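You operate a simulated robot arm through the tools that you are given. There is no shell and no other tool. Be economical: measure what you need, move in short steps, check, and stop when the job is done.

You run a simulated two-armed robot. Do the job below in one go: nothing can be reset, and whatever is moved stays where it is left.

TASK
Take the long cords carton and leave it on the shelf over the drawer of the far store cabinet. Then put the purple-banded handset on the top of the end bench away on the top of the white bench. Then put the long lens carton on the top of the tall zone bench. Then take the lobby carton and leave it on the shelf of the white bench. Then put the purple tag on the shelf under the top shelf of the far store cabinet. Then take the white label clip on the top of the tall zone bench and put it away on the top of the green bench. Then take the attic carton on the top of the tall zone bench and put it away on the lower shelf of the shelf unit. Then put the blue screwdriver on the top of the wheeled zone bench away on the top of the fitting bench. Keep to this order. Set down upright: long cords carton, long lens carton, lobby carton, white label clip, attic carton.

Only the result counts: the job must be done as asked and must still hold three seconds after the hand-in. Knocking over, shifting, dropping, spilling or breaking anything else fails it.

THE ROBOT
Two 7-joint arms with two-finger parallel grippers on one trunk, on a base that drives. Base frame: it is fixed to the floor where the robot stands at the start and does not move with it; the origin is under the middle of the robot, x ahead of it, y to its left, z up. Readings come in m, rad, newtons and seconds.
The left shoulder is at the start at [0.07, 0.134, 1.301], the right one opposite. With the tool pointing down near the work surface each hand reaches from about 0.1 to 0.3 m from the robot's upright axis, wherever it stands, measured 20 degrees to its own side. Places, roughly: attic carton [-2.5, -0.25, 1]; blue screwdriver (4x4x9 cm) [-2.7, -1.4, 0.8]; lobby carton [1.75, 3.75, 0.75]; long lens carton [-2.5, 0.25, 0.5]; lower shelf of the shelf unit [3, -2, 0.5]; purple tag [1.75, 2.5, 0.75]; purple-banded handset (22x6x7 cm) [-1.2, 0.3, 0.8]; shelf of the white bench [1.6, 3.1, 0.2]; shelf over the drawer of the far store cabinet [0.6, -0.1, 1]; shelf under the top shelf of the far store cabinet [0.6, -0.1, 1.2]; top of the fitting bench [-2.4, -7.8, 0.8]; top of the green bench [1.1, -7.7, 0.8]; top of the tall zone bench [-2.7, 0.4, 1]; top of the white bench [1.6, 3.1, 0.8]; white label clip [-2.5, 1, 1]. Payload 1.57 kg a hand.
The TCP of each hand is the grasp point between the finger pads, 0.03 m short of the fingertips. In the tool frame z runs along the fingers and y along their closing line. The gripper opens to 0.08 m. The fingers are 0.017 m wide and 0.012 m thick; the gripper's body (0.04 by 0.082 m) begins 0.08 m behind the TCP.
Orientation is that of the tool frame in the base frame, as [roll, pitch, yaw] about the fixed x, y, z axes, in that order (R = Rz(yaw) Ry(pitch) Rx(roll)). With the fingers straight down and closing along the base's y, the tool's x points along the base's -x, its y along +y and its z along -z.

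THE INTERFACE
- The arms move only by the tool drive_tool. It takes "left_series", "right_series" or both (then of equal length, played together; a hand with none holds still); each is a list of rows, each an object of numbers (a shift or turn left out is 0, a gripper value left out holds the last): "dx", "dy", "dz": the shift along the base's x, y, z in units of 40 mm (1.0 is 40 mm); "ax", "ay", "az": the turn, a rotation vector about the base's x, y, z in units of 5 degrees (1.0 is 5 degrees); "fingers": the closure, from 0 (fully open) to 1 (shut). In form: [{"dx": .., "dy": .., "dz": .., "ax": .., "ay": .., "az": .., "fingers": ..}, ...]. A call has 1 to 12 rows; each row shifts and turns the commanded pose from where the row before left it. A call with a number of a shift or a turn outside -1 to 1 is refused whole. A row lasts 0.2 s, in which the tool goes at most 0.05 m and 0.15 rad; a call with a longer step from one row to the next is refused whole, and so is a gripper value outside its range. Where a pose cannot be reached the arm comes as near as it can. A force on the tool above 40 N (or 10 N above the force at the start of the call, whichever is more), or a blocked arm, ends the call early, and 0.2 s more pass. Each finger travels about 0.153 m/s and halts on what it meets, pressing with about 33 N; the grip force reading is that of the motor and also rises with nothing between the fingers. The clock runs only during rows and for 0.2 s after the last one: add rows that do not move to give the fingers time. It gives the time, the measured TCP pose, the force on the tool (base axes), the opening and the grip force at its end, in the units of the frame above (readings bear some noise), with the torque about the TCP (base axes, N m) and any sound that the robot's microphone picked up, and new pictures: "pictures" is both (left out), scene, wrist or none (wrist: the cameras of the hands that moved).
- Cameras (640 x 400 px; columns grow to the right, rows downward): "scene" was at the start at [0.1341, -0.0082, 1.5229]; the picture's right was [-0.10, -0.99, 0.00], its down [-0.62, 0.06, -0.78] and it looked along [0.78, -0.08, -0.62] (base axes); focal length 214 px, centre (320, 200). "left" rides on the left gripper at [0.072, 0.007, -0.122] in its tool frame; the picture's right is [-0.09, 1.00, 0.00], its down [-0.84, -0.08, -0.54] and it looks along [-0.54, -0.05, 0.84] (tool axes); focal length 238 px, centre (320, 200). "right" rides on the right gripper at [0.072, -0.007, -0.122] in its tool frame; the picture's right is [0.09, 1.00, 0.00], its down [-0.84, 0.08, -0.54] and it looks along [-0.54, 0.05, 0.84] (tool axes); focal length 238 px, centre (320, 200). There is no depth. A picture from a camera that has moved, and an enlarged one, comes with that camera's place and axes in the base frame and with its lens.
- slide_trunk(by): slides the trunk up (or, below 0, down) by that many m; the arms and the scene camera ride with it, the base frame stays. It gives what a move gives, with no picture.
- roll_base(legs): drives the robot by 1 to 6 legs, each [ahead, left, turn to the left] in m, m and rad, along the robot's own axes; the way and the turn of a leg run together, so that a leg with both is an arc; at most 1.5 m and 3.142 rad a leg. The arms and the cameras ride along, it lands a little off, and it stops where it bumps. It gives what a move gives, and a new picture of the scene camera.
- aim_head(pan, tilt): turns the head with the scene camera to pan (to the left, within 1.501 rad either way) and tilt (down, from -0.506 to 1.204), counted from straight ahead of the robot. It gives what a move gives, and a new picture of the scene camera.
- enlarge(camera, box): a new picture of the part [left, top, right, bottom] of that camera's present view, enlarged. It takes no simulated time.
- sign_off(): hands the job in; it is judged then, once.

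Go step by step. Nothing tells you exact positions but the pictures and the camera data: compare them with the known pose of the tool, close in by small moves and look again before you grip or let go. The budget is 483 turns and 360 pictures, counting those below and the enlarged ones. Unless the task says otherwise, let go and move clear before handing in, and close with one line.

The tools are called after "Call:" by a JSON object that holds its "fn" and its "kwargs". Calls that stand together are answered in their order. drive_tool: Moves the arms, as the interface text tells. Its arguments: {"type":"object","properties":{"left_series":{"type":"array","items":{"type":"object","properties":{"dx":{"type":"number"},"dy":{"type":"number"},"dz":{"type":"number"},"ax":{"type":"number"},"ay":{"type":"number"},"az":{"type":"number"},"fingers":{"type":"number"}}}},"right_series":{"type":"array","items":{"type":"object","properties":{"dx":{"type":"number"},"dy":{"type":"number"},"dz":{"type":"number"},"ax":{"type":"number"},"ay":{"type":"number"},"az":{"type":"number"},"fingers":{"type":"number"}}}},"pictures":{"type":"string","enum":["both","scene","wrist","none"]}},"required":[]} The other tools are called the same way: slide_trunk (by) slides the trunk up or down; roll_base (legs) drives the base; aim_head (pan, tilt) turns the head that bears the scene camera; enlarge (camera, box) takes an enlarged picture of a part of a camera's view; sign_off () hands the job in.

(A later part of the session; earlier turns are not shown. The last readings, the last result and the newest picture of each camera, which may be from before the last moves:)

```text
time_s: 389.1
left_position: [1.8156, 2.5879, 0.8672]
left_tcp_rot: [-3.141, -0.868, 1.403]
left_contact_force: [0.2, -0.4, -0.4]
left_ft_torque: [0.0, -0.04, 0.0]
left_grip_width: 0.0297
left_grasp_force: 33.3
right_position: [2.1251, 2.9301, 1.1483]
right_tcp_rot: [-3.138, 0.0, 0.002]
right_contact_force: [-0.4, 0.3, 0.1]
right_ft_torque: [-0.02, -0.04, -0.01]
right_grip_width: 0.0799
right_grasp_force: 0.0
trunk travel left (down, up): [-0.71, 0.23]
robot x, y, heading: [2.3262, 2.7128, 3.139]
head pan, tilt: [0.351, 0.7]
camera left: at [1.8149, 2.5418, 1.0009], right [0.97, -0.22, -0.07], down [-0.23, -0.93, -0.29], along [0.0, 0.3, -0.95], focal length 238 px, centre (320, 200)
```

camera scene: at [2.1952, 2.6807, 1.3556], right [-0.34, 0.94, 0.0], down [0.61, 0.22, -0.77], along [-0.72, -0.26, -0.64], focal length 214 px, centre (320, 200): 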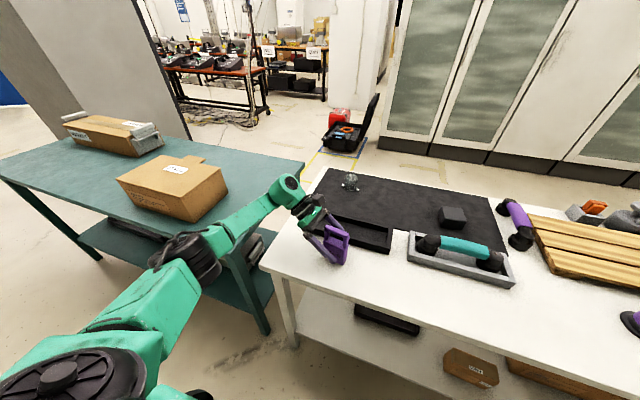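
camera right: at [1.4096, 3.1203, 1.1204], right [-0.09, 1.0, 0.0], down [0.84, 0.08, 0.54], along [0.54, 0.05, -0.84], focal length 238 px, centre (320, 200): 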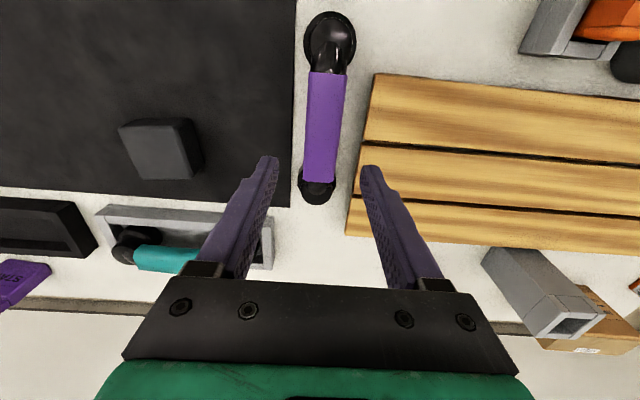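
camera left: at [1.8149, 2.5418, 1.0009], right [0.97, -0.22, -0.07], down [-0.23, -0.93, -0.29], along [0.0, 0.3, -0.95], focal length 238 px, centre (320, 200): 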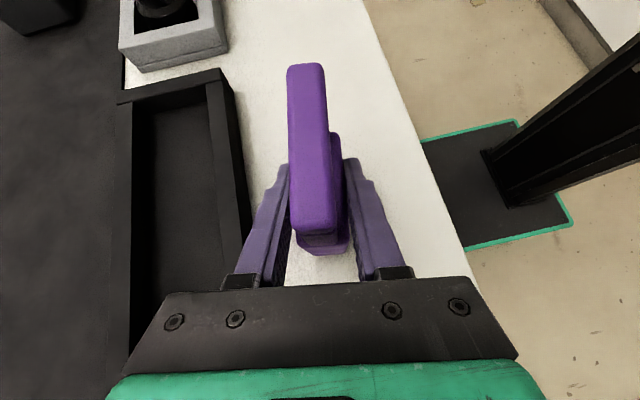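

Tag gripped. Lift, back away, raise the trunk, and drive around to the cabinet.

Call:
{"fn": "drive_tool", "kwargs": {"left_series": [{"dz": 0.5}, {"dz": 0.9}, {"dz": 0.9}, {"dz": 0.9}, {"dz": 0.9}], "pictures": "none"}}

Call:
{"fn": "roll_base", "kwargs": {"legs": [[-0.3, 0, 0]]}}

Call:
{"fn": "slide_trunk", "kwargs": {"by": 0.23}}

Call:
{"fn": "roll_base", "kwargs": {"legs": [[0, -1.2, 0], [0, -0.7, 0], [1.1, 0, 0], [0.95, 0, 0], [0, 1.5, 0]]}}

```text
time_s: 390.3
left_position: [1.8156, 2.5894, 1.0318]
left_tcp_rot: [-3.141, -0.867, 1.403]
left_contact_force: [0.2, 0.3, -1.4]
left_ft_torque: [-0.02, 0.01, -0.01]
left_grip_width: 0.0295
left_grasp_force: 33.3
right_position: [2.1252, 2.9312, 1.1473]
right_tcp_rot: [-3.139, 0.002, 0.001]
right_contact_force: [0.1, -0.9, 0.0]
right_ft_torque: [-0.03, 0.0, -0.02]
right_grip_width: 0.0801
right_grasp_force: 0.0
trunk travel left (down, up): [-0.71, 0.23]
robot x, y, heading: [2.3283, 2.7064, 3.137]
head pan, tilt: [0.351, 0.7]
```

```text
time_s: 392.3
left_position: [2.1117, 2.5896, 1.0309]
left_tcp_rot: [3.141, -0.87, 1.406]
left_contact_force: [0.3, -1.6, -2.9]
left_ft_torque: [0.04, -0.01, 0.0]
left_grip_width: 0.0294
left_grasp_force: 32.8
right_position: [2.4211, 2.9292, 1.1486]
right_tcp_rot: [-3.14, 0.002, 0.004]
right_contact_force: [0.1, 0.1, 0.2]
right_ft_torque: [0.0, -0.01, 0.0]
right_grip_width: 0.0799
right_grasp_force: 0.0
trunk travel left (down, up): [-0.71, 0.23]
robot x, y, heading: [2.623, 2.7105, 3.136]
head pan, tilt: [0.351, 0.7]
camera scene: at [2.4907, 2.6796, 1.3554], right [-0.34, 0.94, 0.0], down [0.61, 0.22, -0.76], along [-0.72, -0.26, -0.65], focal length 214 px, centre (320, 200)
```

scene: 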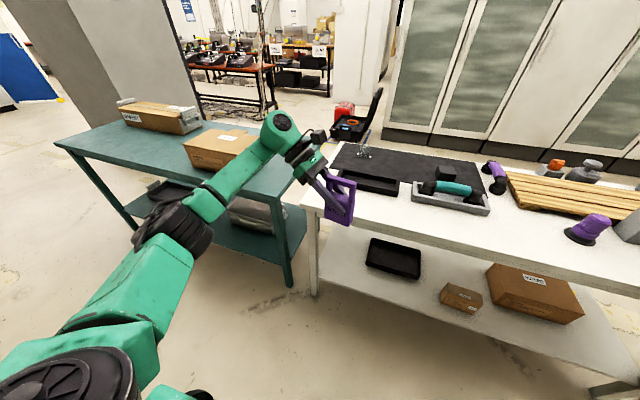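

```text
time_s: 394.8
left_position: [2.1126, 2.5891, 1.2615]
left_tcp_rot: [-3.14, -0.87, 1.405]
left_contact_force: [0.2, -0.3, -1.0]
left_ft_torque: [0.01, -0.03, -0.01]
left_grip_width: 0.0294
left_grasp_force: 32.9
right_position: [2.4211, 2.9291, 1.3789]
right_tcp_rot: [-3.14, 0.002, 0.003]
right_contact_force: [0.8, 0.3, 0.0]
right_ft_torque: [0.04, 0.01, -0.02]
right_grip_width: 0.08
right_grasp_force: 0.1
trunk travel left (down, up): [-0.94, 0.0]
robot x, y, heading: [2.6252, 2.704, 3.135]
head pan, tilt: [0.351, 0.7]
```

```text
time_s: 421.1
left_position: [0.0854, 2.9536, 1.2615]
left_tcp_rot: [-3.141, -0.87, 1.432]
left_contact_force: [-0.4, -0.1, -1.3]
left_ft_torque: [0.0, 0.03, -0.01]
left_grip_width: 0.0298
left_grasp_force: 33.0
right_position: [0.3851, 3.3023, 1.3795]
right_tcp_rot: [-3.139, 0.004, 0.032]
right_contact_force: [-0.8, 0.2, -0.6]
right_ft_torque: [-0.04, 0.01, 0.0]
right_grip_width: 0.0797
right_grasp_force: 0.1
trunk travel left (down, up): [-0.94, 0.0]
robot x, y, heading: [0.5928, 3.0862, -3.116]
head pan, tilt: [0.351, 0.7]
camera scene: at [0.4621, 3.0551, 1.5856], right [-0.37, 0.93, 0.0], down [0.6, 0.24, -0.76], along [-0.71, -0.28, -0.64], focal length 214 px, centre (320, 200)
```

scene: 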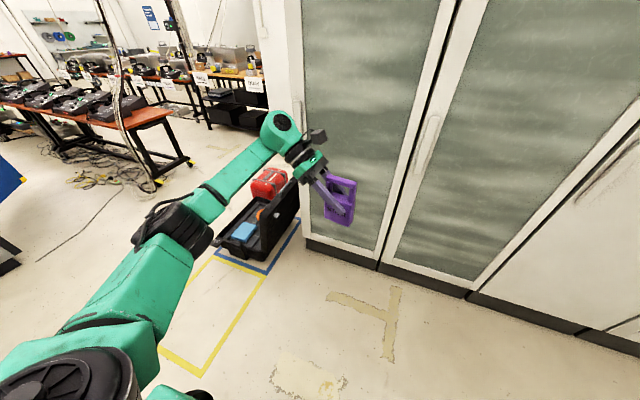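

Continue to the open area, turn to face +x, then shift in front of the cabinet.

Call:
{"fn": "roll_base", "kwargs": {"legs": [[0, 1.4, 0], [0, 0.45, 0], [0.2, 0, 0], [0, 0, 3.116], [-0.65, 0, 0]]}}

Call:
{"fn": "aim_head", "kwargs": {"pan": -0.5, "tilt": 0.4}}

```text
time_s: 442.2
left_position: [0.2967, 1.3503, 1.2617]
left_tcp_rot: [3.139, -0.87, -1.711]
left_contact_force: [0.5, -0.2, -1.5]
left_ft_torque: [-0.01, -0.01, -0.01]
left_grip_width: 0.0296
left_grasp_force: 33.1
right_position: [-0.003, 1.0036, 1.3784]
right_tcp_rot: [-3.14, 0.001, -3.114]
right_contact_force: [-0.7, 0.9, 0.0]
right_ft_torque: [0.01, 0.01, -0.02]
right_grip_width: 0.0803
right_grasp_force: 0.0
trunk travel left (down, up): [-0.94, 0.0]
robot x, y, heading: [-0.2105, 1.2166, 0.022]
head pan, tilt: [0.351, 0.7]
camera scene: at [-0.0826, 1.251, 1.5853], right [0.37, -0.93, 0.0], down [-0.6, -0.24, -0.76], along [0.71, 0.28, -0.65], focal length 214 px, centre (320, 200)
```

scene: 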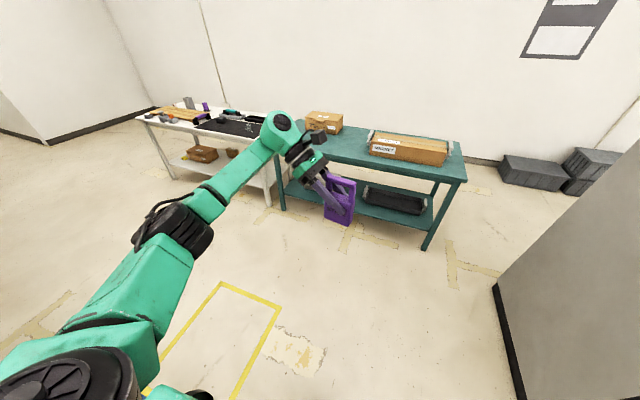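

```text
time_s: 443.3
left_position: [0.2955, 1.3502, 1.2611]
left_tcp_rot: [-3.141, -0.87, -1.71]
left_contact_force: [-0.2, 0.1, -1.2]
left_ft_torque: [0.02, 0.01, 0.01]
left_grip_width: 0.0296
left_grasp_force: 33.1
right_position: [-0.0053, 1.003, 1.3787]
right_tcp_rot: [-3.139, 0.001, -3.112]
right_contact_force: [-0.4, 0.4, -0.1]
right_ft_torque: [0.01, -0.01, 0.01]
right_grip_width: 0.08
right_grasp_force: 0.0
trunk travel left (down, up): [-0.94, 0.0]
robot x, y, heading: [-0.2115, 1.2165, 0.021]
head pan, tilt: [-0.499, 0.4]
camera scene: at [-0.0812, 1.1776, 1.6123], right [-0.46, -0.89, 0.0], down [-0.35, 0.18, -0.92], along [0.82, -0.42, -0.39], focal length 214 px, centre (320, 200)
```

scene: 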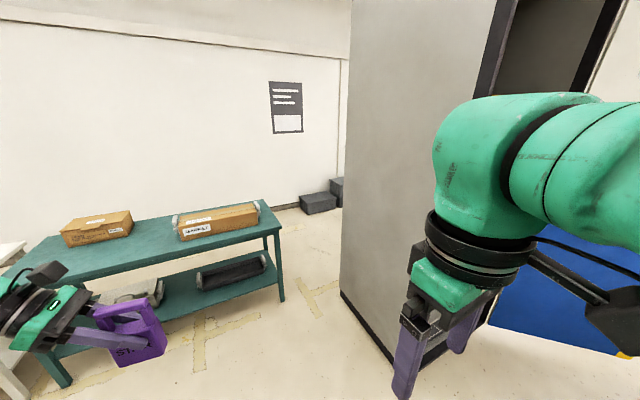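

Square up, move in front of the cabinet, then yaw the hand to face forward and raise it.

Call:
{"fn": "roll_base", "kwargs": {"legs": [[-0.08, 0, -0.021], [0, -1.1, 0]]}}

Call:
{"fn": "drive_tool", "kwargs": {"left_series": [{"az": 1}, {"az": 1}, {"az": 1}, {"az": 1}, {"az": 1}, {"az": 1}, {"az": 1}, {"az": 1}, {"az": 1}, {"az": 1}], "pictures": "none"}}

Call:
{"fn": "drive_tool", "kwargs": {"left_series": [{"az": 1}, {"az": 1}, {"az": 1}, {"az": 1}, {"az": 1}, {"az": 1}, {"az": 1}, {"az": 1}, {"az": 1}, {"az": 0.8, "dz": 0.6}, {"dz": 0.6}, {"dz": 0.6}], "pictures": "both"}}

Call:
{"fn": "aim_head", "kwargs": {"pan": 0, "tilt": 0.5}}

```text
time_s: 449.6
left_position: [0.223, 0.2475, 1.2612]
left_tcp_rot: [-3.14, -0.869, -1.726]
left_contact_force: [-0.9, 0.2, -1.3]
left_ft_torque: [-0.01, 0.01, -0.04]
left_grip_width: 0.0296
left_grasp_force: 33.1
right_position: [-0.0837, -0.095, 1.3792]
right_tcp_rot: [-3.139, 0.003, -3.13]
right_contact_force: [-0.6, -0.8, 0.1]
right_ft_torque: [-0.01, 0.01, 0.03]
right_grip_width: 0.0798
right_grasp_force: 0.0
trunk travel left (down, up): [-0.94, 0.0]
robot x, y, heading: [-0.2872, 0.1263, 0.009]
head pan, tilt: [-0.499, 0.4]
camera scene: at [-0.1571, 0.081, 1.6124], right [-0.47, -0.88, 0.0], down [-0.34, 0.18, -0.92], along [0.81, -0.43, -0.39], focal length 214 px, centre (320, 200)
```

scene: 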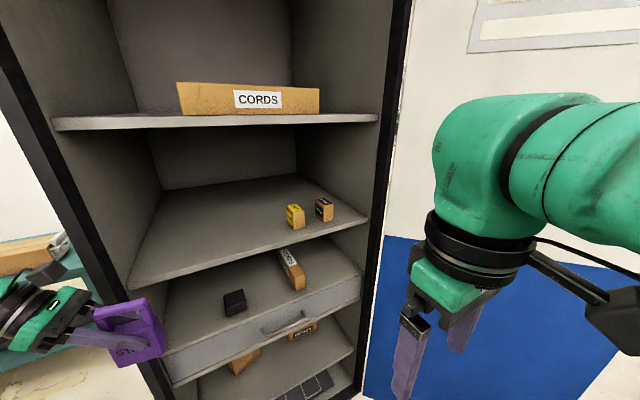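

```text
time_s: 451.8
left_position: [0.2214, 0.2482, 1.2614]
left_tcp_rot: [-3.141, -0.867, -0.851]
left_contact_force: [0.0, 0.5, -1.6]
left_ft_torque: [0.0, 0.01, 0.02]
left_grip_width: 0.0297
left_grasp_force: 32.9
right_position: [-0.0835, -0.0964, 1.3797]
right_tcp_rot: [-3.14, 0.0, -3.129]
right_contact_force: [0.2, 0.9, -0.2]
right_ft_torque: [-0.01, -0.03, 0.02]
right_grip_width: 0.0799
right_grasp_force: 0.0
trunk travel left (down, up): [-0.94, 0.0]
robot x, y, heading: [-0.2884, 0.1256, 0.009]
head pan, tilt: [-0.499, 0.4]
```

```text
time_s: 454.4
left_position: [0.2229, 0.2481, 1.3344]
left_tcp_rot: [-3.139, -0.867, -0.001]
left_contact_force: [0.6, -0.2, -1.7]
left_ft_torque: [-0.02, 0.02, -0.02]
left_grip_width: 0.0296
left_grasp_force: 32.3
right_position: [-0.084, -0.0959, 1.3786]
right_tcp_rot: [-3.139, 0.002, -3.13]
right_contact_force: [-0.5, 0.3, 0.5]
right_ft_torque: [0.01, 0.03, -0.01]
right_grip_width: 0.08
right_grasp_force: 0.0
trunk travel left (down, up): [-0.94, 0.0]
robot x, y, heading: [-0.2869, 0.1223, 0.01]
head pan, tilt: [-0.499, 0.4]
camera scene: at [-0.1573, 0.0795, 1.6124], right [-0.47, -0.88, 0.0], down [-0.34, 0.18, -0.92], along [0.81, -0.43, -0.39], focal length 214 px, centre (320, 200)
camera left: at [0.1769, 0.2406, 1.467], right [-0.06, -1.0, -0.07], down [-0.95, 0.08, -0.29], along [0.29, 0.05, -0.95], focal length 238 px, centre (320, 200)
```

scene: 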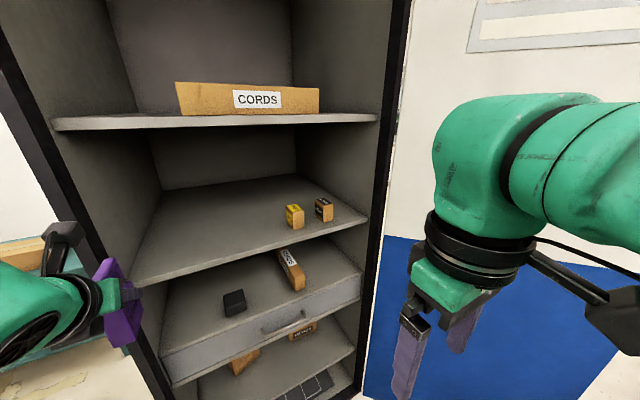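
left: 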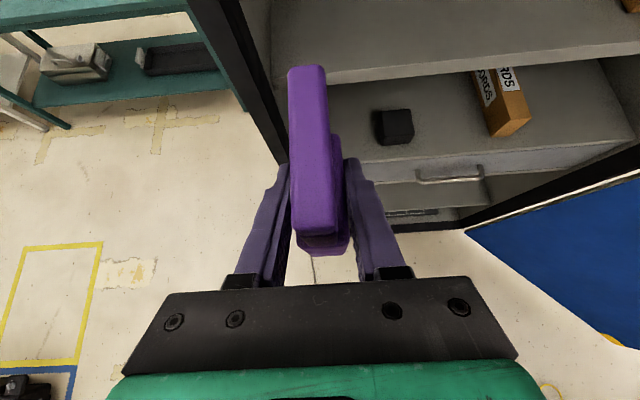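

```text
time_s: 455.3
left_position: [0.2221, 0.2468, 1.3337]
left_tcp_rot: [-3.14, -0.867, 0.001]
left_contact_force: [-0.8, 0.0, -1.3]
left_ft_torque: [0.03, 0.0, 0.01]
left_grip_width: 0.0296
left_grasp_force: 32.6
right_position: [-0.0831, -0.0977, 1.3776]
right_tcp_rot: [-3.141, 0.002, -3.13]
right_contact_force: [-0.4, -0.2, -0.1]
right_ft_torque: [0.01, -0.03, 0.0]
right_grip_width: 0.0801
right_grasp_force: 0.1
trunk travel left (down, up): [-0.94, 0.0]
robot x, y, heading: [-0.2843, 0.1244, 0.006]
head pan, tilt: [0.0, 0.499]
camera scene: at [-0.1478, 0.1239, 1.6033], right [0.01, -1.0, 0.0], down [-0.48, 0.0, -0.88], along [0.88, 0.01, -0.48], focal length 214 px, centre (320, 200)
```

scene: 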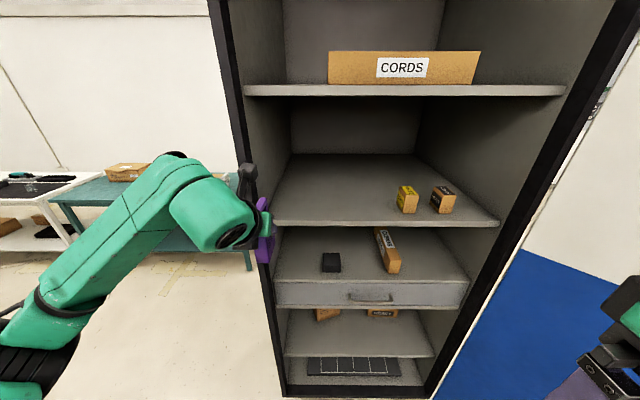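

Clearances fine (shelf ≈1.213, top-shelf underside ≈1.577). Shift right and drive the tag in over the shelf.

Call:
{"fn": "roll_base", "kwargs": {"legs": [[0, -0.2, -0.006], [0.27, 0, 0]]}}

Call:
{"fn": "drive_tool", "kwargs": {"left_series": [{"dx": 0.6}, {"dz": -0.4}, {}], "pictures": "both"}}

```text
time_s: 458.4
left_position: [0.4884, 0.0462, 1.3348]
left_tcp_rot: [-3.139, -0.871, -0.006]
left_contact_force: [-0.3, -1.2, -1.5]
left_ft_torque: [0.0, -0.03, -0.01]
left_grip_width: 0.0294
left_grasp_force: 33.1
right_position: [0.179, -0.296, 1.3795]
right_tcp_rot: [-3.14, 0.005, -3.135]
right_contact_force: [0.0, 0.7, -0.6]
right_ft_torque: [0.0, 0.03, 0.0]
right_grip_width: 0.0799
right_grasp_force: 0.0
trunk travel left (down, up): [-0.94, 0.0]
robot x, y, heading: [-0.022, -0.0794, 0.003]
head pan, tilt: [0.0, 0.499]
camera scene: at [0.1162, -0.0755, 1.6037], right [0.0, -1.0, 0.0], down [-0.48, 0.0, -0.88], along [0.88, 0.0, -0.48], focal length 214 px, centre (320, 200)
```

scene: 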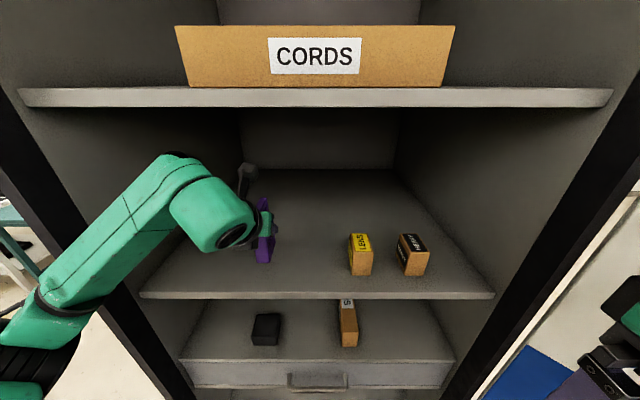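

```text
time_s: 459.2
left_position: [0.5155, 0.0453, 1.3186]
left_tcp_rot: [-3.14, -0.868, -0.006]
left_contact_force: [0.0, -0.5, -1.6]
left_ft_torque: [0.02, 0.01, 0.01]
left_grip_width: 0.0297
left_grasp_force: 32.8
right_position: [0.1829, -0.2953, 1.3794]
right_tcp_rot: [-3.139, 0.003, -3.136]
right_contact_force: [-0.2, -0.2, 0.1]
right_ft_torque: [0.03, 0.06, -0.01]
right_grip_width: 0.0801
right_grasp_force: 0.0
trunk travel left (down, up): [-0.94, 0.0]
robot x, y, heading: [-0.0172, -0.0771, -0.001]
head pan, tilt: [0.0, 0.499]
camera scene: at [0.12, -0.0755, 1.6033], right [0.0, -1.0, 0.0], down [-0.48, 0.0, -0.88], along [0.88, 0.0, -0.48], focal length 214 px, centre (320, 200)
camera left: at [0.4696, 0.0388, 1.4512], right [-0.06, -1.0, -0.07], down [-0.95, 0.08, -0.29], along [0.29, 0.05, -0.95], focal length 238 px, centre (320, 200)
```

scene: 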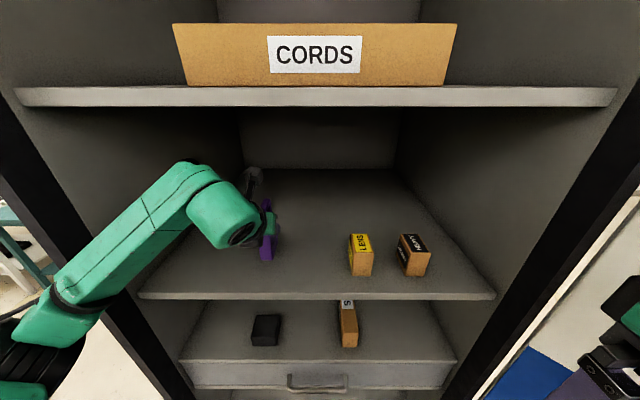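
left: 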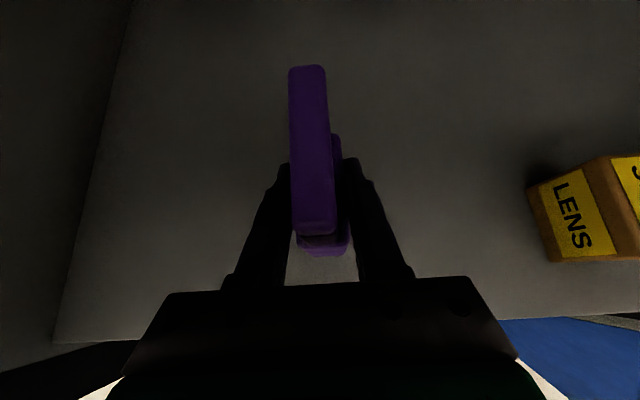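

Lower until contact.

Call:
{"fn": "drive_tool", "kwargs": {"left_series": [{"dz": -0.3}, {"dz": -0.25}, {}], "pictures": "none"}}

Call:
{"fn": "drive_tool", "kwargs": {"left_series": [{"dz": -0.12}, {"dz": -0.12}, {}], "pictures": "none"}}

```text
time_s: 460.0
left_position: [0.5166, 0.044, 1.2944]
left_tcp_rot: [-3.138, -0.866, -0.005]
left_contact_force: [0.5, -0.3, -1.8]
left_ft_torque: [-0.02, 0.01, 0.0]
left_grip_width: 0.0297
left_grasp_force: 32.9
right_position: [0.183, -0.2977, 1.3798]
right_tcp_rot: [-3.14, 0.002, -3.135]
right_contact_force: [0.1, -0.5, 0.4]
right_ft_torque: [0.03, 0.02, -0.01]
right_grip_width: 0.0797
right_grasp_force: 0.1
trunk travel left (down, up): [-0.94, 0.0]
robot x, y, heading: [-0.0194, -0.0772, -0.001]
head pan, tilt: [0.0, 0.499]
```

```text
time_s: 460.8
left_position: [0.5154, 0.0452, 1.2881]
left_tcp_rot: [-3.141, -0.876, -0.004]
left_contact_force: [3.2, 1.3, 11.8]
left_ft_torque: [0.01, 0.22, -0.04]
left_grip_width: 0.0295
left_grasp_force: 32.8
right_position: [0.1826, -0.2967, 1.3787]
right_tcp_rot: [-3.139, 0.003, -3.134]
right_contact_force: [0.2, -0.4, -1.3]
right_ft_torque: [-0.04, 0.04, 0.02]
right_grip_width: 0.0799
right_grasp_force: 0.1
trunk travel left (down, up): [-0.94, 0.0]
robot x, y, heading: [-0.0194, -0.0733, 0.001]
head pan, tilt: [0.0, 0.499]
```

Contact; open and withdraw along the tool axis.

Call:
{"fn": "drive_tool", "kwargs": {"left_series": [{"fingers": 0.5}, {"fingers": 0.2}, {"fingers": 0}, {}, {"dx": -0.5, "dz": 0.4}, {"dx": -0.7, "dz": 0.55}], "pictures": "both"}}

```text
time_s: 462.2
left_position: [0.4665, 0.0449, 1.3248]
left_tcp_rot: [-3.14, -0.87, -0.004]
left_contact_force: [0.6, -0.2, 0.3]
left_ft_torque: [0.01, 0.0, -0.01]
left_grip_width: 0.08
left_grasp_force: 0.0
right_position: [0.1812, -0.2964, 1.3797]
right_tcp_rot: [-3.14, 0.002, -3.134]
right_contact_force: [-0.4, 0.3, -0.1]
right_ft_torque: [-0.03, -0.04, -0.02]
right_grip_width: 0.08
right_grasp_force: 0.1
trunk travel left (down, up): [-0.94, 0.0]
robot x, y, heading: [-0.0189, -0.0768, 0.003]
head pan, tilt: [0.0, 0.499]
camera scene: at [0.1181, -0.0759, 1.6035], right [0.0, -1.0, 0.0], down [-0.48, 0.0, -0.88], along [0.88, 0.0, -0.48], focal length 214 px, centre (320, 200)
camera left: at [0.4201, 0.038, 1.4584], right [-0.06, -1.0, -0.07], down [-0.95, 0.08, -0.29], along [0.29, 0.05, -0.95], focal length 238 px, centre (320, 200)
```

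scene: 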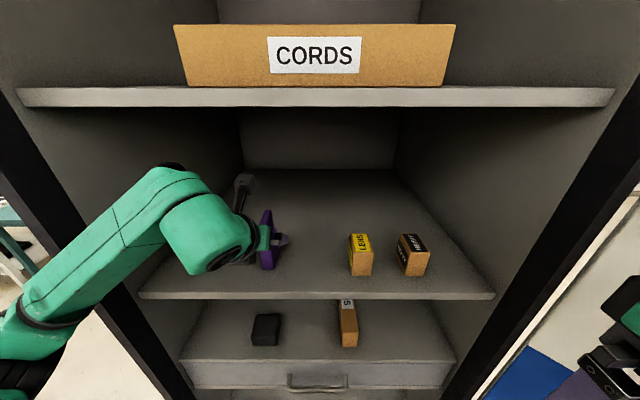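
left: 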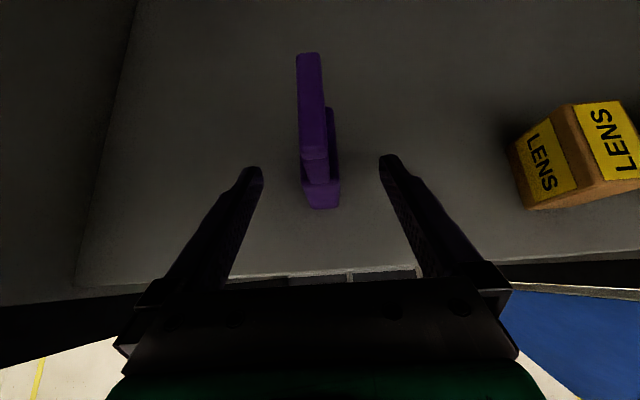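

Tag stands on the shelf. Back out and verify.

Call:
{"fn": "roll_base", "kwargs": {"legs": [[-0.27, 0, 0]]}}

Call:
{"fn": "enlarge", "kwargs": {"camera": "scene", "box": [230, 130, 510, 300]}}

```text
time_s: 464.1
left_position: [0.2043, 0.0437, 1.323]
left_tcp_rot: [-3.14, -0.865, -0.006]
left_contact_force: [-1.6, 0.1, -0.8]
left_ft_torque: [0.02, 0.03, -0.03]
left_grip_width: 0.0799
left_grasp_force: 0.0
right_position: [-0.0809, -0.2971, 1.378]
right_tcp_rot: [-3.14, 0.0, -3.137]
right_contact_force: [0.6, 0.0, -0.7]
right_ft_torque: [0.03, 0.03, 0.0]
right_grip_width: 0.0801
right_grasp_force: 0.2
trunk travel left (down, up): [-0.94, 0.0]
robot x, y, heading: [-0.2839, -0.076, -0.007]
head pan, tilt: [0.0, 0.499]
camera scene: at [-0.1421, -0.0761, 1.6029], right [0.0, -1.0, 0.0], down [-0.48, 0.0, -0.88], along [0.88, 0.0, -0.48], focal length 214 px, centre (320, 200)
```

scene: 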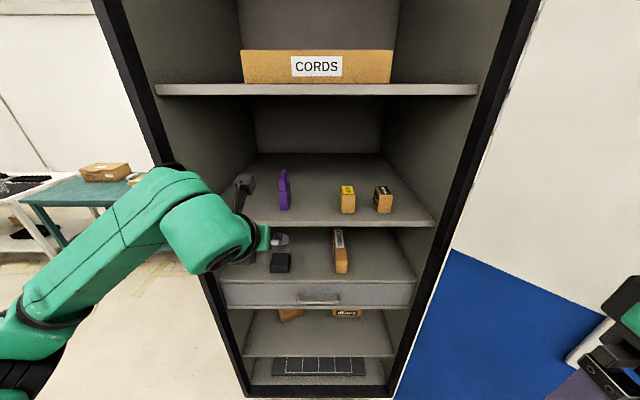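

```text
2.29 times, centred on (370, 215) of scene
camera zoom: at [-0.1421, -0.0761, 1.6029], right [0.0, -1.0, 0.0], down [-0.48, 0.0, -0.88], along [0.88, 0.0, -0.48], focal length 490 px, centre (206, 166)
```

zoom: 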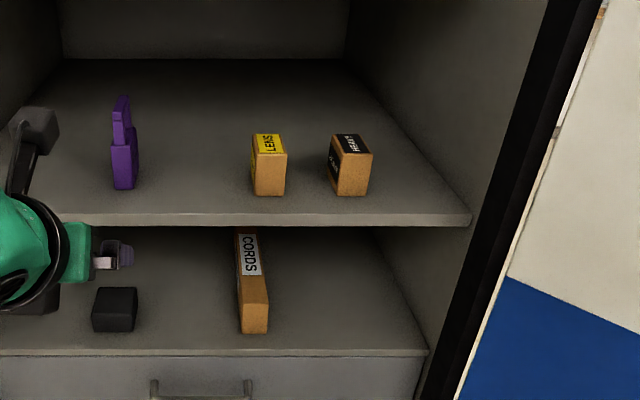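

Both cabinet placements look right. Next the white label clip on the tall bench: restore the left arm and drive there.

Call:
{"fn": "drive_tool", "kwargs": {"left_series": [{"az": -1}, {"az": -1}, {"az": -1}, {"az": -1}, {"az": -1}, {"az": -1}, {"az": -1}, {"az": -1}, {"az": -1}], "pictures": "none"}}

Call:
{"fn": "drive_tool", "kwargs": {"left_series": [{"az": -1}, {"az": -1}, {"az": -1}, {"az": -1}, {"az": -1}, {"az": -1}, {"az": -1}, {"az": -1}, {"az": -1}], "pictures": "none"}}

Call:
{"fn": "drive_tool", "kwargs": {"left_series": [{"ax": 1, "dx": -0.5}, {"ax": 1, "dx": -0.5}, {"ax": 1, "dx": -0.5}, {"ax": 1, "dx": -0.5}, {"ax": 1}, {"ax": 1}, {"ax": 1}, {"ax": 1}, {"ax": 1}, {"ax": 1}], "pictures": "none"}}

Call:
{"fn": "roll_base", "kwargs": {"legs": [[0, 1.3, 0], [-1.0, 0, 0], [0, 0, 3.14]]}}

```text
time_s: 466.1
left_position: [0.2036, 0.0434, 1.324]
left_tcp_rot: [-3.141, -0.868, -0.794]
left_contact_force: [0.2, -0.2, -0.7]
left_ft_torque: [0.01, 0.04, -0.02]
left_grip_width: 0.08
left_grasp_force: 0.0
right_position: [-0.0846, -0.2969, 1.3788]
right_tcp_rot: [-3.14, 0.001, -3.137]
right_contact_force: [0.2, 0.2, -0.6]
right_ft_torque: [0.0, 0.01, -0.01]
right_grip_width: 0.08
right_grasp_force: 0.1
trunk travel left (down, up): [-0.94, 0.0]
robot x, y, heading: [-0.2854, -0.082, -0.002]
head pan, tilt: [0.0, 0.499]
```

```text
time_s: 468.1
left_position: [0.2026, 0.0428, 1.3238]
left_tcp_rot: [3.141, -0.871, -1.58]
left_contact_force: [-0.4, 0.3, 0.6]
left_ft_torque: [0.06, -0.01, 0.0]
left_grip_width: 0.0798
left_grasp_force: 0.1
right_position: [-0.0834, -0.2979, 1.3776]
right_tcp_rot: [-3.139, 0.002, -3.136]
right_contact_force: [-0.4, 0.0, -0.6]
right_ft_torque: [-0.01, 0.0, 0.01]
right_grip_width: 0.0798
right_grasp_force: 0.1
trunk travel left (down, up): [-0.94, 0.0]
robot x, y, heading: [-0.2839, -0.0771, 0.005]
head pan, tilt: [0.0, 0.499]
```

```text
time_s: 470.3
left_position: [0.1217, 0.043, 1.3232]
left_tcp_rot: [3.138, 0.008, -1.575]
left_contact_force: [0.2, -0.4, 0.3]
left_ft_torque: [0.01, 0.05, 0.01]
left_grip_width: 0.08
left_grasp_force: 0.0
right_position: [-0.084, -0.2975, 1.3787]
right_tcp_rot: [-3.14, 0.001, -3.136]
right_contact_force: [0.3, 0.6, -0.1]
right_ft_torque: [0.03, 0.02, 0.0]
right_grip_width: 0.0798
right_grasp_force: 0.0
trunk travel left (down, up): [-0.94, 0.0]
robot x, y, heading: [-0.2838, -0.0766, -0.003]
head pan, tilt: [0.0, 0.499]
```

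```text
time_s: 489.0
left_position: [-1.6996, 1.1152, 1.3235]
left_tcp_rot: [3.138, 0.004, 1.551]
left_contact_force: [0.1, 0.0, -0.3]
left_ft_torque: [-0.04, 0.0, -0.01]
left_grip_width: 0.0799
left_grasp_force: 0.2
right_position: [-1.488, 1.4531, 1.3791]
right_tcp_rot: [-3.141, 0.0, -0.008]
right_contact_force: [-1.3, -0.1, -0.5]
right_ft_torque: [-0.01, -0.03, 0.03]
right_grip_width: 0.0802
right_grasp_force: 0.0
trunk travel left (down, up): [-0.94, 0.0]
robot x, y, heading: [-1.2878, 1.2311, 3.133]
head pan, tilt: [0.0, 0.499]
camera scene: at [-1.4323, 1.2321, 1.6033], right [0.01, 1.0, 0.0], down [0.48, -0.01, -0.88], along [-0.88, 0.01, -0.48], focal length 214 px, centre (320, 200)
```

scene: 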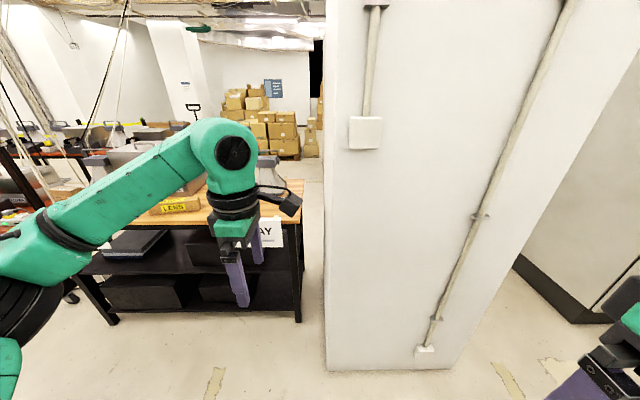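

Call:
{"fn": "roll_base", "kwargs": {"legs": [[0, 0.35, 0], [0.42, 0, 0]]}}

Call:
{"fn": "aim_head", "kwargs": {"pan": -0.2, "tilt": 0.75}}

Call:
{"fn": "enlarge", "kwargs": {"camera": "scene", "box": [200, 130, 400, 280]}}

```text
time_s: 493.4
left_position: [-2.1173, 0.7742, 1.3244]
left_tcp_rot: [3.14, 0.005, 1.55]
left_contact_force: [1.0, -0.4, -0.4]
left_ft_torque: [0.02, 0.03, 0.01]
left_grip_width: 0.0801
left_grasp_force: 0.1
right_position: [-1.9057, 1.1103, 1.3788]
right_tcp_rot: [-3.141, 0.005, -0.012]
right_contact_force: [0.0, -0.4, -0.1]
right_ft_torque: [0.01, 0.03, -0.01]
right_grip_width: 0.0802
right_grasp_force: 0.0
trunk travel left (down, up): [-0.94, 0.0]
robot x, y, heading: [-1.7119, 0.8829, 3.129]
head pan, tilt: [0.0, 0.499]
camera scene: at [-1.8504, 0.8894, 1.6036], right [0.02, 1.0, 0.0], down [0.48, -0.01, -0.88], along [-0.88, 0.01, -0.48], focal length 214 px, centre (320, 200)
```

scene: 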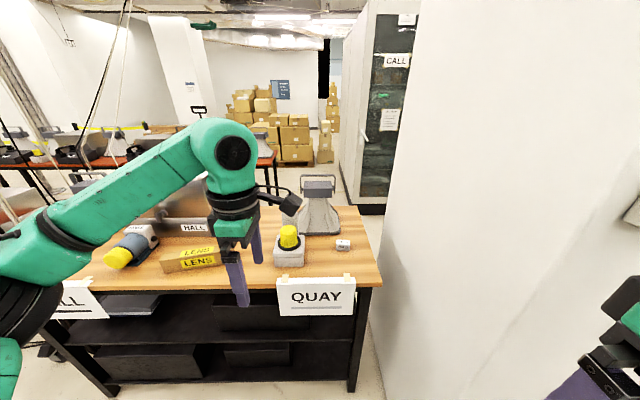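

```text
time_s: 494.2
left_position: [-2.1221, 0.773, 1.3241]
left_tcp_rot: [3.138, 0.004, 1.55]
left_contact_force: [0.0, 0.8, 0.3]
left_ft_torque: [-0.03, -0.02, 0.01]
left_grip_width: 0.0799
left_grasp_force: 0.1
right_position: [-1.9093, 1.111, 1.3797]
right_tcp_rot: [-3.138, 0.004, -0.013]
right_contact_force: [-0.7, 0.5, 0.3]
right_ft_torque: [0.01, 0.02, -0.03]
right_grip_width: 0.0801
right_grasp_force: 0.1
trunk travel left (down, up): [-0.94, 0.0]
robot x, y, heading: [-1.71, 0.8899, 3.124]
head pan, tilt: [-0.201, 0.75]
camera scene: at [-1.8435, 0.9057, 1.5814], right [0.21, 0.98, 0.0], down [0.67, -0.15, -0.73], along [-0.71, 0.16, -0.68], focal length 214 px, centre (320, 200)
```

scene: 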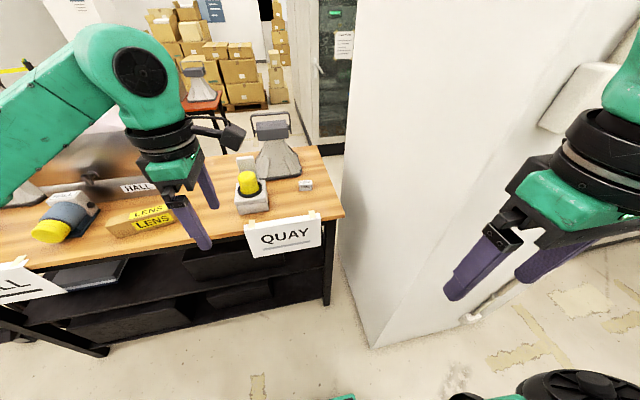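

```text
2.67 times, centred on (300, 205) of scene
camera zoom: at [-1.8435, 0.9057, 1.5814], right [0.21, 0.98, 0.0], down [0.67, -0.15, -0.73], along [-0.71, 0.16, -0.68], focal length 572 px, centre (373, 187)
```

zoom: 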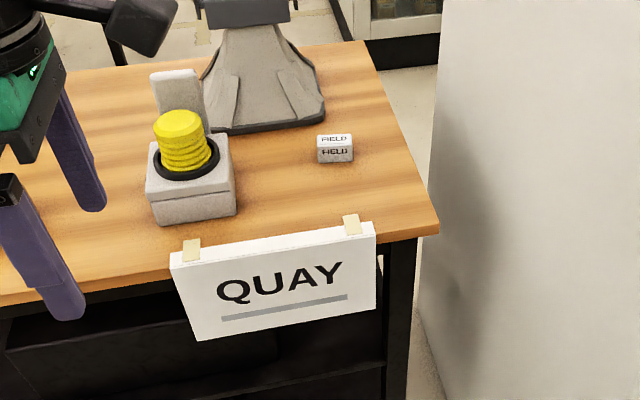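

Clip (white "FIELD" block, ~6×3.6×3 cm) centre ≈(-2.599,1.007), turned ~11°. Position the left hand and advance.

Call:
{"fn": "drive_tool", "kwargs": {"left_series": [{"az": -1, "dy": 0.85, "fingers": 0.25}, {"az": -1, "dy": 0.85}, {"dy": 0.85}, {"dy": 0.85}, {"dy": 0.85}], "pictures": "none"}}

Call:
{"fn": "roll_base", "kwargs": {"legs": [[0.3, -0.06, 0.015]]}}

Call:
{"fn": "slide_trunk", "kwargs": {"by": -0.12}}

Call:
{"fn": "enlarge", "kwargs": {"camera": "left", "box": [0, 0, 640, 400]}}

```text
time_s: 495.4
left_position: [-2.1215, 0.9455, 1.3246]
left_tcp_rot: [3.137, 0.004, 1.376]
left_contact_force: [1.5, -0.7, 0.3]
left_ft_torque: [-0.02, 0.0, 0.02]
left_grip_width: 0.0598
left_grasp_force: 0.1
right_position: [-1.9083, 1.1129, 1.3783]
right_tcp_rot: [-3.141, 0.004, -0.013]
right_contact_force: [0.3, -0.8, -1.1]
right_ft_torque: [0.0, -0.01, -0.02]
right_grip_width: 0.08
right_grasp_force: 0.0
trunk travel left (down, up): [-0.94, 0.0]
robot x, y, heading: [-1.7118, 0.887, 3.125]
head pan, tilt: [-0.201, 0.75]
```

```text
time_s: 497.6
left_position: [-2.4043, 0.996, 1.331]
left_tcp_rot: [-3.131, 0.004, 1.387]
left_contact_force: [-0.3, 0.4, 0.3]
left_ft_torque: [-0.03, 0.0, 0.02]
left_grip_width: 0.0599
left_grasp_force: 0.1
right_position: [-2.1909, 1.1669, 1.382]
right_tcp_rot: [-3.13, 0.023, 0.002]
right_contact_force: [0.1, 0.4, 0.3]
right_ft_torque: [0.0, 0.0, 0.02]
right_grip_width: 0.0799
right_grasp_force: 0.0
trunk travel left (down, up): [-0.94, 0.0]
robot x, y, heading: [-2.0104, 0.9472, 3.137]
head pan, tilt: [-0.201, 0.75]
stopped in leg 1: the robot was blocked; the commanded pose is now the measured one
camera scene: at [-2.1223, 0.9617, 1.5831], right [0.2, 0.98, 0.0], down [0.66, -0.14, -0.74], along [-0.73, 0.15, -0.67], focal length 214 px, centre (320, 200)
```

scene: 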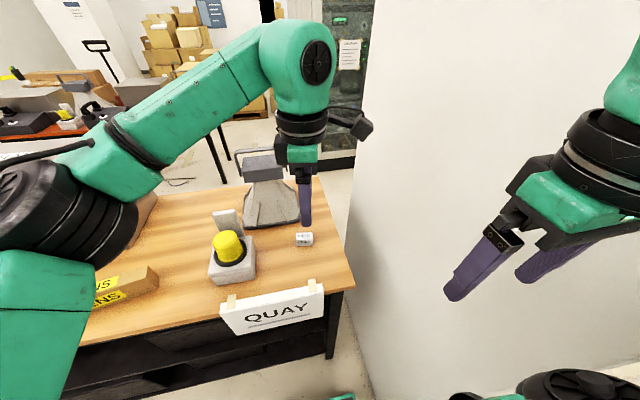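

```text
time_s: 499.1
left_position: [-2.4048, 0.9912, 1.2108]
left_tcp_rot: [-3.13, -0.002, 1.388]
left_contact_force: [-0.3, 0.5, 0.1]
left_ft_torque: [0.02, 0.03, -0.02]
left_grip_width: 0.06
left_grasp_force: 0.0
right_position: [-2.1948, 1.16, 1.2627]
right_tcp_rot: [-3.127, 0.02, 0.003]
right_contact_force: [0.5, -0.1, -0.9]
right_ft_torque: [0.02, 0.0, 0.0]
right_grip_width: 0.08
right_grasp_force: 0.1
trunk travel left (down, up): [-0.82, 0.12]
robot x, y, heading: [-2.0104, 0.9458, 3.135]
head pan, tilt: [-0.201, 0.75]
```

```text
1.00 times, centred on (320, 200) of left (not enlarged: the box is as wide or as high as the picture)
camera zoom: at [-2.3841, 1.0592, 1.332], right [0.96, -0.27, -0.01], down [-0.22, -0.81, 0.54], along [-0.16, -0.52, -0.84], focal length 238 px, centre (320, 200)
```

zoom: 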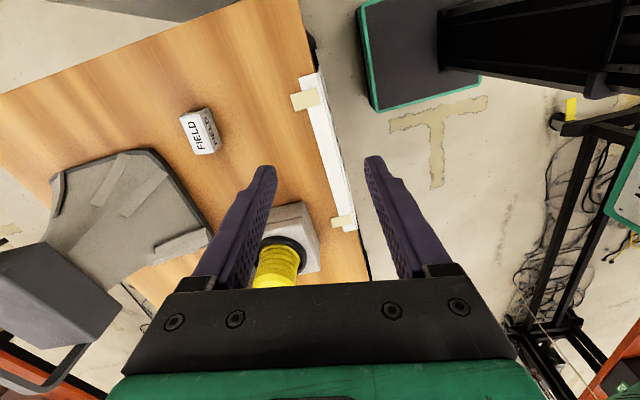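

The right elbow evidently touched the pillar. I back off, shift left to y≈0.72, and use the right hand instead.

Call:
{"fn": "roll_base", "kwargs": {"legs": [[-0.2, 0, 0], [0, 0.22, 0]]}}

Call:
{"fn": "drive_tool", "kwargs": {"right_series": [{"az": 1}, {"az": 1}, {"az": 1}, {"az": 1}, {"az": 1}, {"az": 1}, {"az": 1}, {"az": 1}], "left_series": [{"dx": 0.9, "fingers": 0}, {"dx": 0.9}, {"dx": 0.9, "dy": -0.8}, {"dy": -0.9}, {"dy": -0.9}, {"dy": -0.9}, {}, {}], "pictures": "none"}}

Call:
{"fn": "drive_tool", "kwargs": {"right_series": [{"az": 1}, {"az": 1}, {"az": 1}, {"az": 1}, {"az": 1}, {"az": 1}, {"az": 1}, {"az": 0.8, "fingers": 0.25}], "pictures": "both"}}

```text
time_s: 502.0
left_position: [-2.2232, 0.7836, 1.2043]
left_tcp_rot: [3.138, 0.007, 1.385]
left_contact_force: [0.5, 0.4, 0.8]
left_ft_torque: [-0.03, 0.01, -0.04]
left_grip_width: 0.0595
left_grasp_force: 0.1
right_position: [-2.0129, 0.9544, 1.2575]
right_tcp_rot: [-3.139, 0.006, 0.0]
right_contact_force: [-0.2, 1.0, -0.9]
right_ft_torque: [0.0, 0.02, 0.0]
right_grip_width: 0.0803
right_grasp_force: 0.1
trunk travel left (down, up): [-0.82, 0.12]
robot x, y, heading: [-1.8104, 0.7306, 3.133]
head pan, tilt: [-0.201, 0.75]
camera scene: at [-1.946, 0.7512, 1.4612], right [0.21, 0.98, 0.0], down [0.67, -0.14, -0.73], along [-0.72, 0.15, -0.68], focal length 214 px, centre (320, 200)
```

scene: 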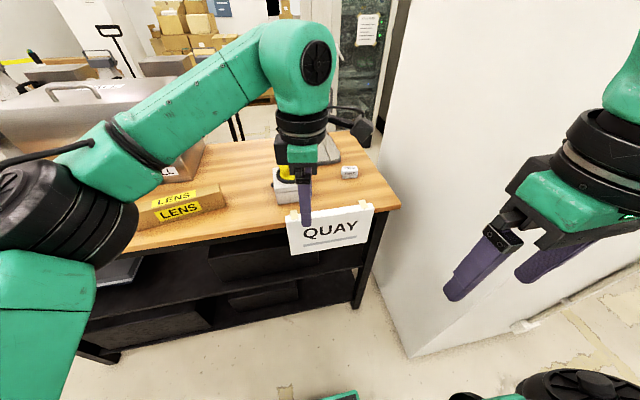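

```text
time_s: 503.8
left_position: [-2.1173, 0.6419, 1.2025]
left_tcp_rot: [3.137, 0.004, 1.384]
left_contact_force: [0.6, -0.3, 0.4]
left_ft_torque: [-0.04, -0.03, -0.01]
left_grip_width: 0.0801
left_grasp_force: 0.1
right_position: [-2.0126, 0.9525, 1.2588]
right_tcp_rot: [-3.136, 0.007, 0.7]
right_contact_force: [0.8, 0.5, 0.3]
right_ft_torque: [-0.05, 0.01, -0.02]
right_grip_width: 0.0799
right_grasp_force: 0.1
trunk travel left (down, up): [-0.82, 0.12]
robot x, y, heading: [-1.8144, 0.7307, 3.133]
head pan, tilt: [-0.201, 0.75]
```

```text
time_s: 505.6
left_position: [-2.1148, 0.6413, 1.2048]
left_tcp_rot: [3.138, 0.003, 1.382]
left_contact_force: [1.1, -0.1, 0.3]
left_ft_torque: [-0.04, -0.01, 0.0]
left_grip_width: 0.0801
left_grasp_force: 0.1
right_position: [-2.0124, 0.9511, 1.2593]
right_tcp_rot: [-3.136, 0.006, 1.382]
right_contact_force: [-0.1, 0.3, -0.4]
right_ft_torque: [-0.05, -0.01, 0.01]
right_grip_width: 0.0602
right_grasp_force: 0.1
trunk travel left (down, up): [-0.82, 0.12]
robot x, y, heading: [-1.8141, 0.7289, 3.138]
head pan, tilt: [-0.201, 0.75]
camera scene: at [-1.9457, 0.7478, 1.4613], right [0.2, 0.98, 0.0], down [0.67, -0.14, -0.73], along [-0.72, 0.15, -0.68], focal length 214 px, centre (320, 200)
camera right: at [-2.0036, 1.0248, 1.38], right [1.0, -0.1, -0.01], down [-0.08, -0.83, 0.55], along [-0.06, -0.54, -0.84], focal length 238 px, centre (320, 200)
```

scene: 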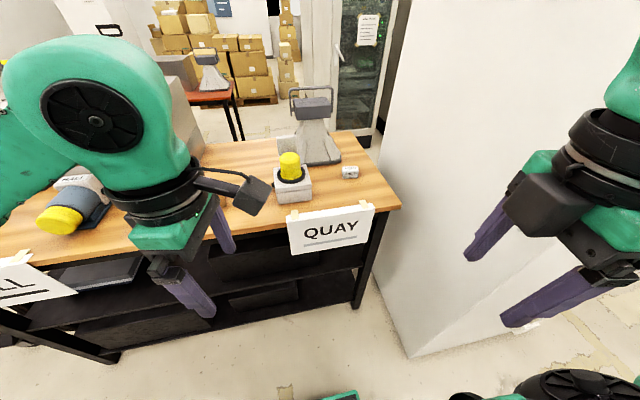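
right: 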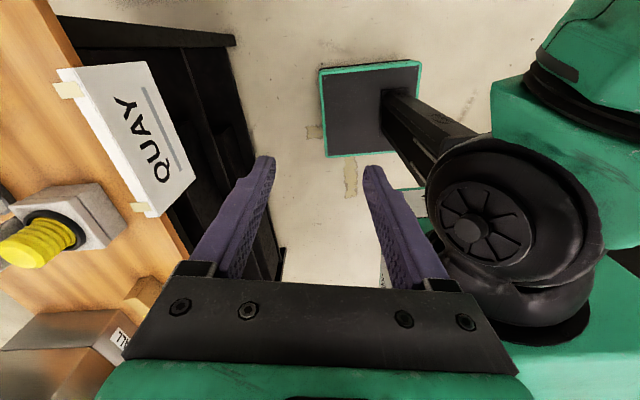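

Works. Advance and extend the right hand over the clip.

Call:
{"fn": "roll_base", "kwargs": {"legs": [[0.26, 0, 0]]}}

Call:
{"fn": "drive_tool", "kwargs": {"right_series": [{"dx": -0.95, "dy": 0.2}, {"dx": -0.95, "dy": 0.2}, {"dx": -0.95, "dy": 0.2}, {"dx": -0.95, "dy": 0.2}, {"dx": -0.95, "dy": 0.2}, {"dx": -0.95, "dy": 0.2}, {"dx": -0.95}, {"dz": -0.8}, {"dz": -0.8}, {}], "pictures": "both"}}

```text
time_s: 507.5
left_position: [-2.3771, 0.6434, 1.2041]
left_tcp_rot: [3.14, 0.004, 1.384]
left_contact_force: [0.3, 0.0, -0.5]
left_ft_torque: [0.03, 0.01, 0.02]
left_grip_width: 0.08
left_grasp_force: 0.1
right_position: [-2.2721, 0.9537, 1.2596]
right_tcp_rot: [-3.135, 0.008, 1.378]
right_contact_force: [1.3, 0.5, -1.0]
right_ft_torque: [0.02, -0.03, -0.01]
right_grip_width: 0.06
right_grasp_force: 0.1
trunk travel left (down, up): [-0.82, 0.12]
robot x, y, heading: [-2.0773, 0.7311, 3.138]
head pan, tilt: [-0.201, 0.75]
camera scene: at [-2.2053, 0.7493, 1.4616], right [0.21, 0.98, 0.0], down [0.67, -0.14, -0.73], along [-0.72, 0.15, -0.68], focal length 214 px, centre (320, 200)
```

scene: 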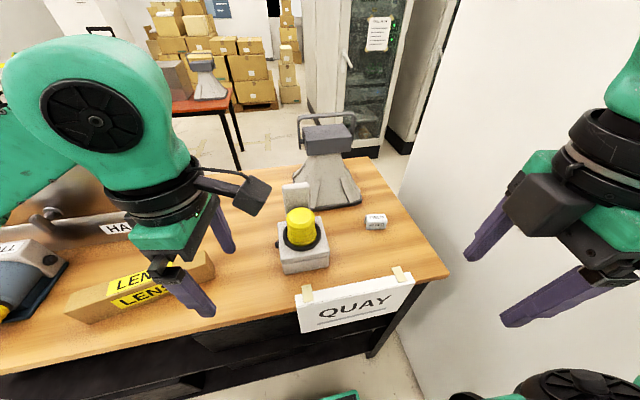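

```text
time_s: 509.7
left_position: [-2.3791, 0.6432, 1.2032]
left_tcp_rot: [3.137, 0.004, 1.384]
left_contact_force: [0.6, 0.5, -0.2]
left_ft_torque: [0.04, -0.03, 0.01]
left_grip_width: 0.0803
left_grasp_force: 0.1
right_position: [-2.5429, 1.0018, 1.1938]
right_tcp_rot: [-3.135, 0.005, 1.378]
right_contact_force: [-0.5, 0.8, 1.3]
right_ft_torque: [-0.01, 0.0, -0.01]
right_grip_width: 0.0601
right_grasp_force: 0.0
trunk travel left (down, up): [-0.82, 0.12]
robot x, y, heading: [-2.0759, 0.7319, 3.135]
head pan, tilt: [-0.201, 0.75]
camera scene: at [-2.2086, 0.7484, 1.4613], right [0.21, 0.98, 0.0], down [0.67, -0.14, -0.73], along [-0.72, 0.15, -0.68], focal length 214 px, centre (320, 200)
camera right: at [-2.5332, 1.0738, 1.3155], right [0.99, -0.1, -0.01], down [-0.08, -0.83, 0.55], along [-0.06, -0.54, -0.84], focal length 238 px, centre (320, 200)
```

scene: 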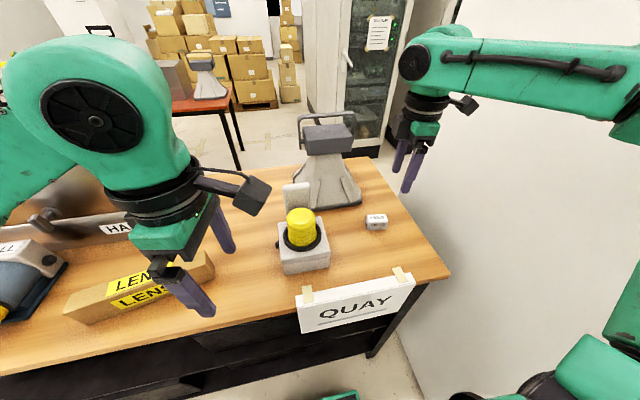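
right: 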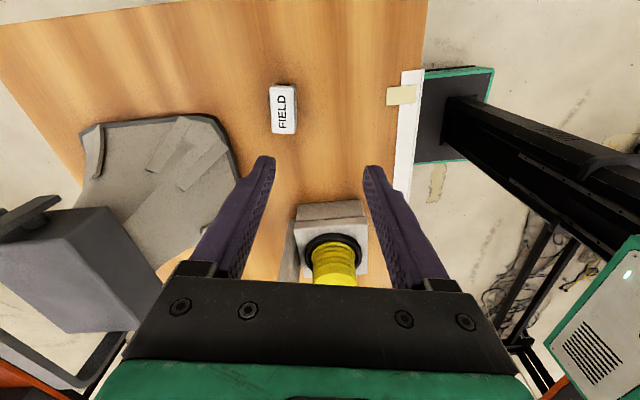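

Call:
{"fn": "drive_tool", "kwargs": {"right_series": [{"dx": -0.6, "dy": 0.13}, {"dx": -0.62, "az": 0.4}, {"dz": -0.9}, {"dz": -0.9}, {"dz": -0.9}, {"dz": -0.9}, {}], "pictures": "both"}}

```text
time_s: 511.3
left_position: [-2.3771, 0.6429, 1.2043]
left_tcp_rot: [3.139, 0.002, 1.385]
left_contact_force: [0.1, -0.5, 0.2]
left_ft_torque: [-0.01, 0.01, -0.01]
left_grip_width: 0.0798
left_grasp_force: 0.0
right_position: [-2.5891, 1.0052, 1.0508]
right_tcp_rot: [-3.137, 0.008, 1.413]
right_contact_force: [1.4, -1.3, 0.1]
right_ft_torque: [0.02, -0.01, 0.01]
right_grip_width: 0.0598
right_grasp_force: 0.1
trunk travel left (down, up): [-0.82, 0.12]
robot x, y, heading: [-2.0751, 0.7312, 3.132]
head pan, tilt: [-0.201, 0.75]
camera scene: at [-2.2075, 0.7493, 1.4614], right [0.21, 0.98, 0.0], down [0.67, -0.14, -0.73], along [-0.72, 0.15, -0.68], focal length 214 px, centre (320, 200)
camera right: at [-2.5831, 1.0794, 1.1716], right [1.0, -0.06, -0.01], down [-0.05, -0.84, 0.55], along [-0.04, -0.55, -0.84], focal length 238 px, centre (320, 200)
```

scene: 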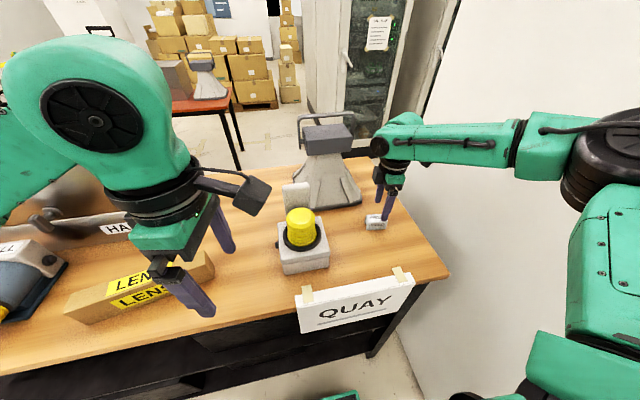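
right: 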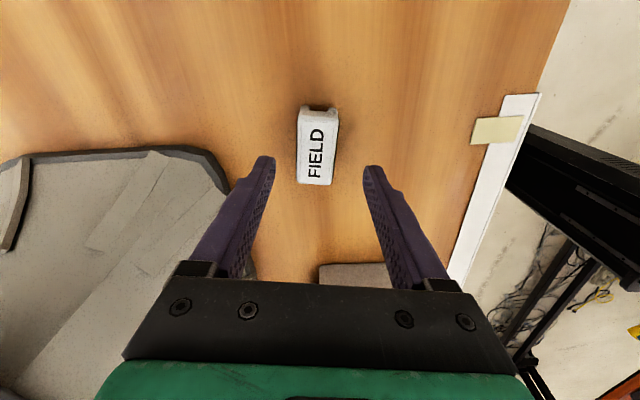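

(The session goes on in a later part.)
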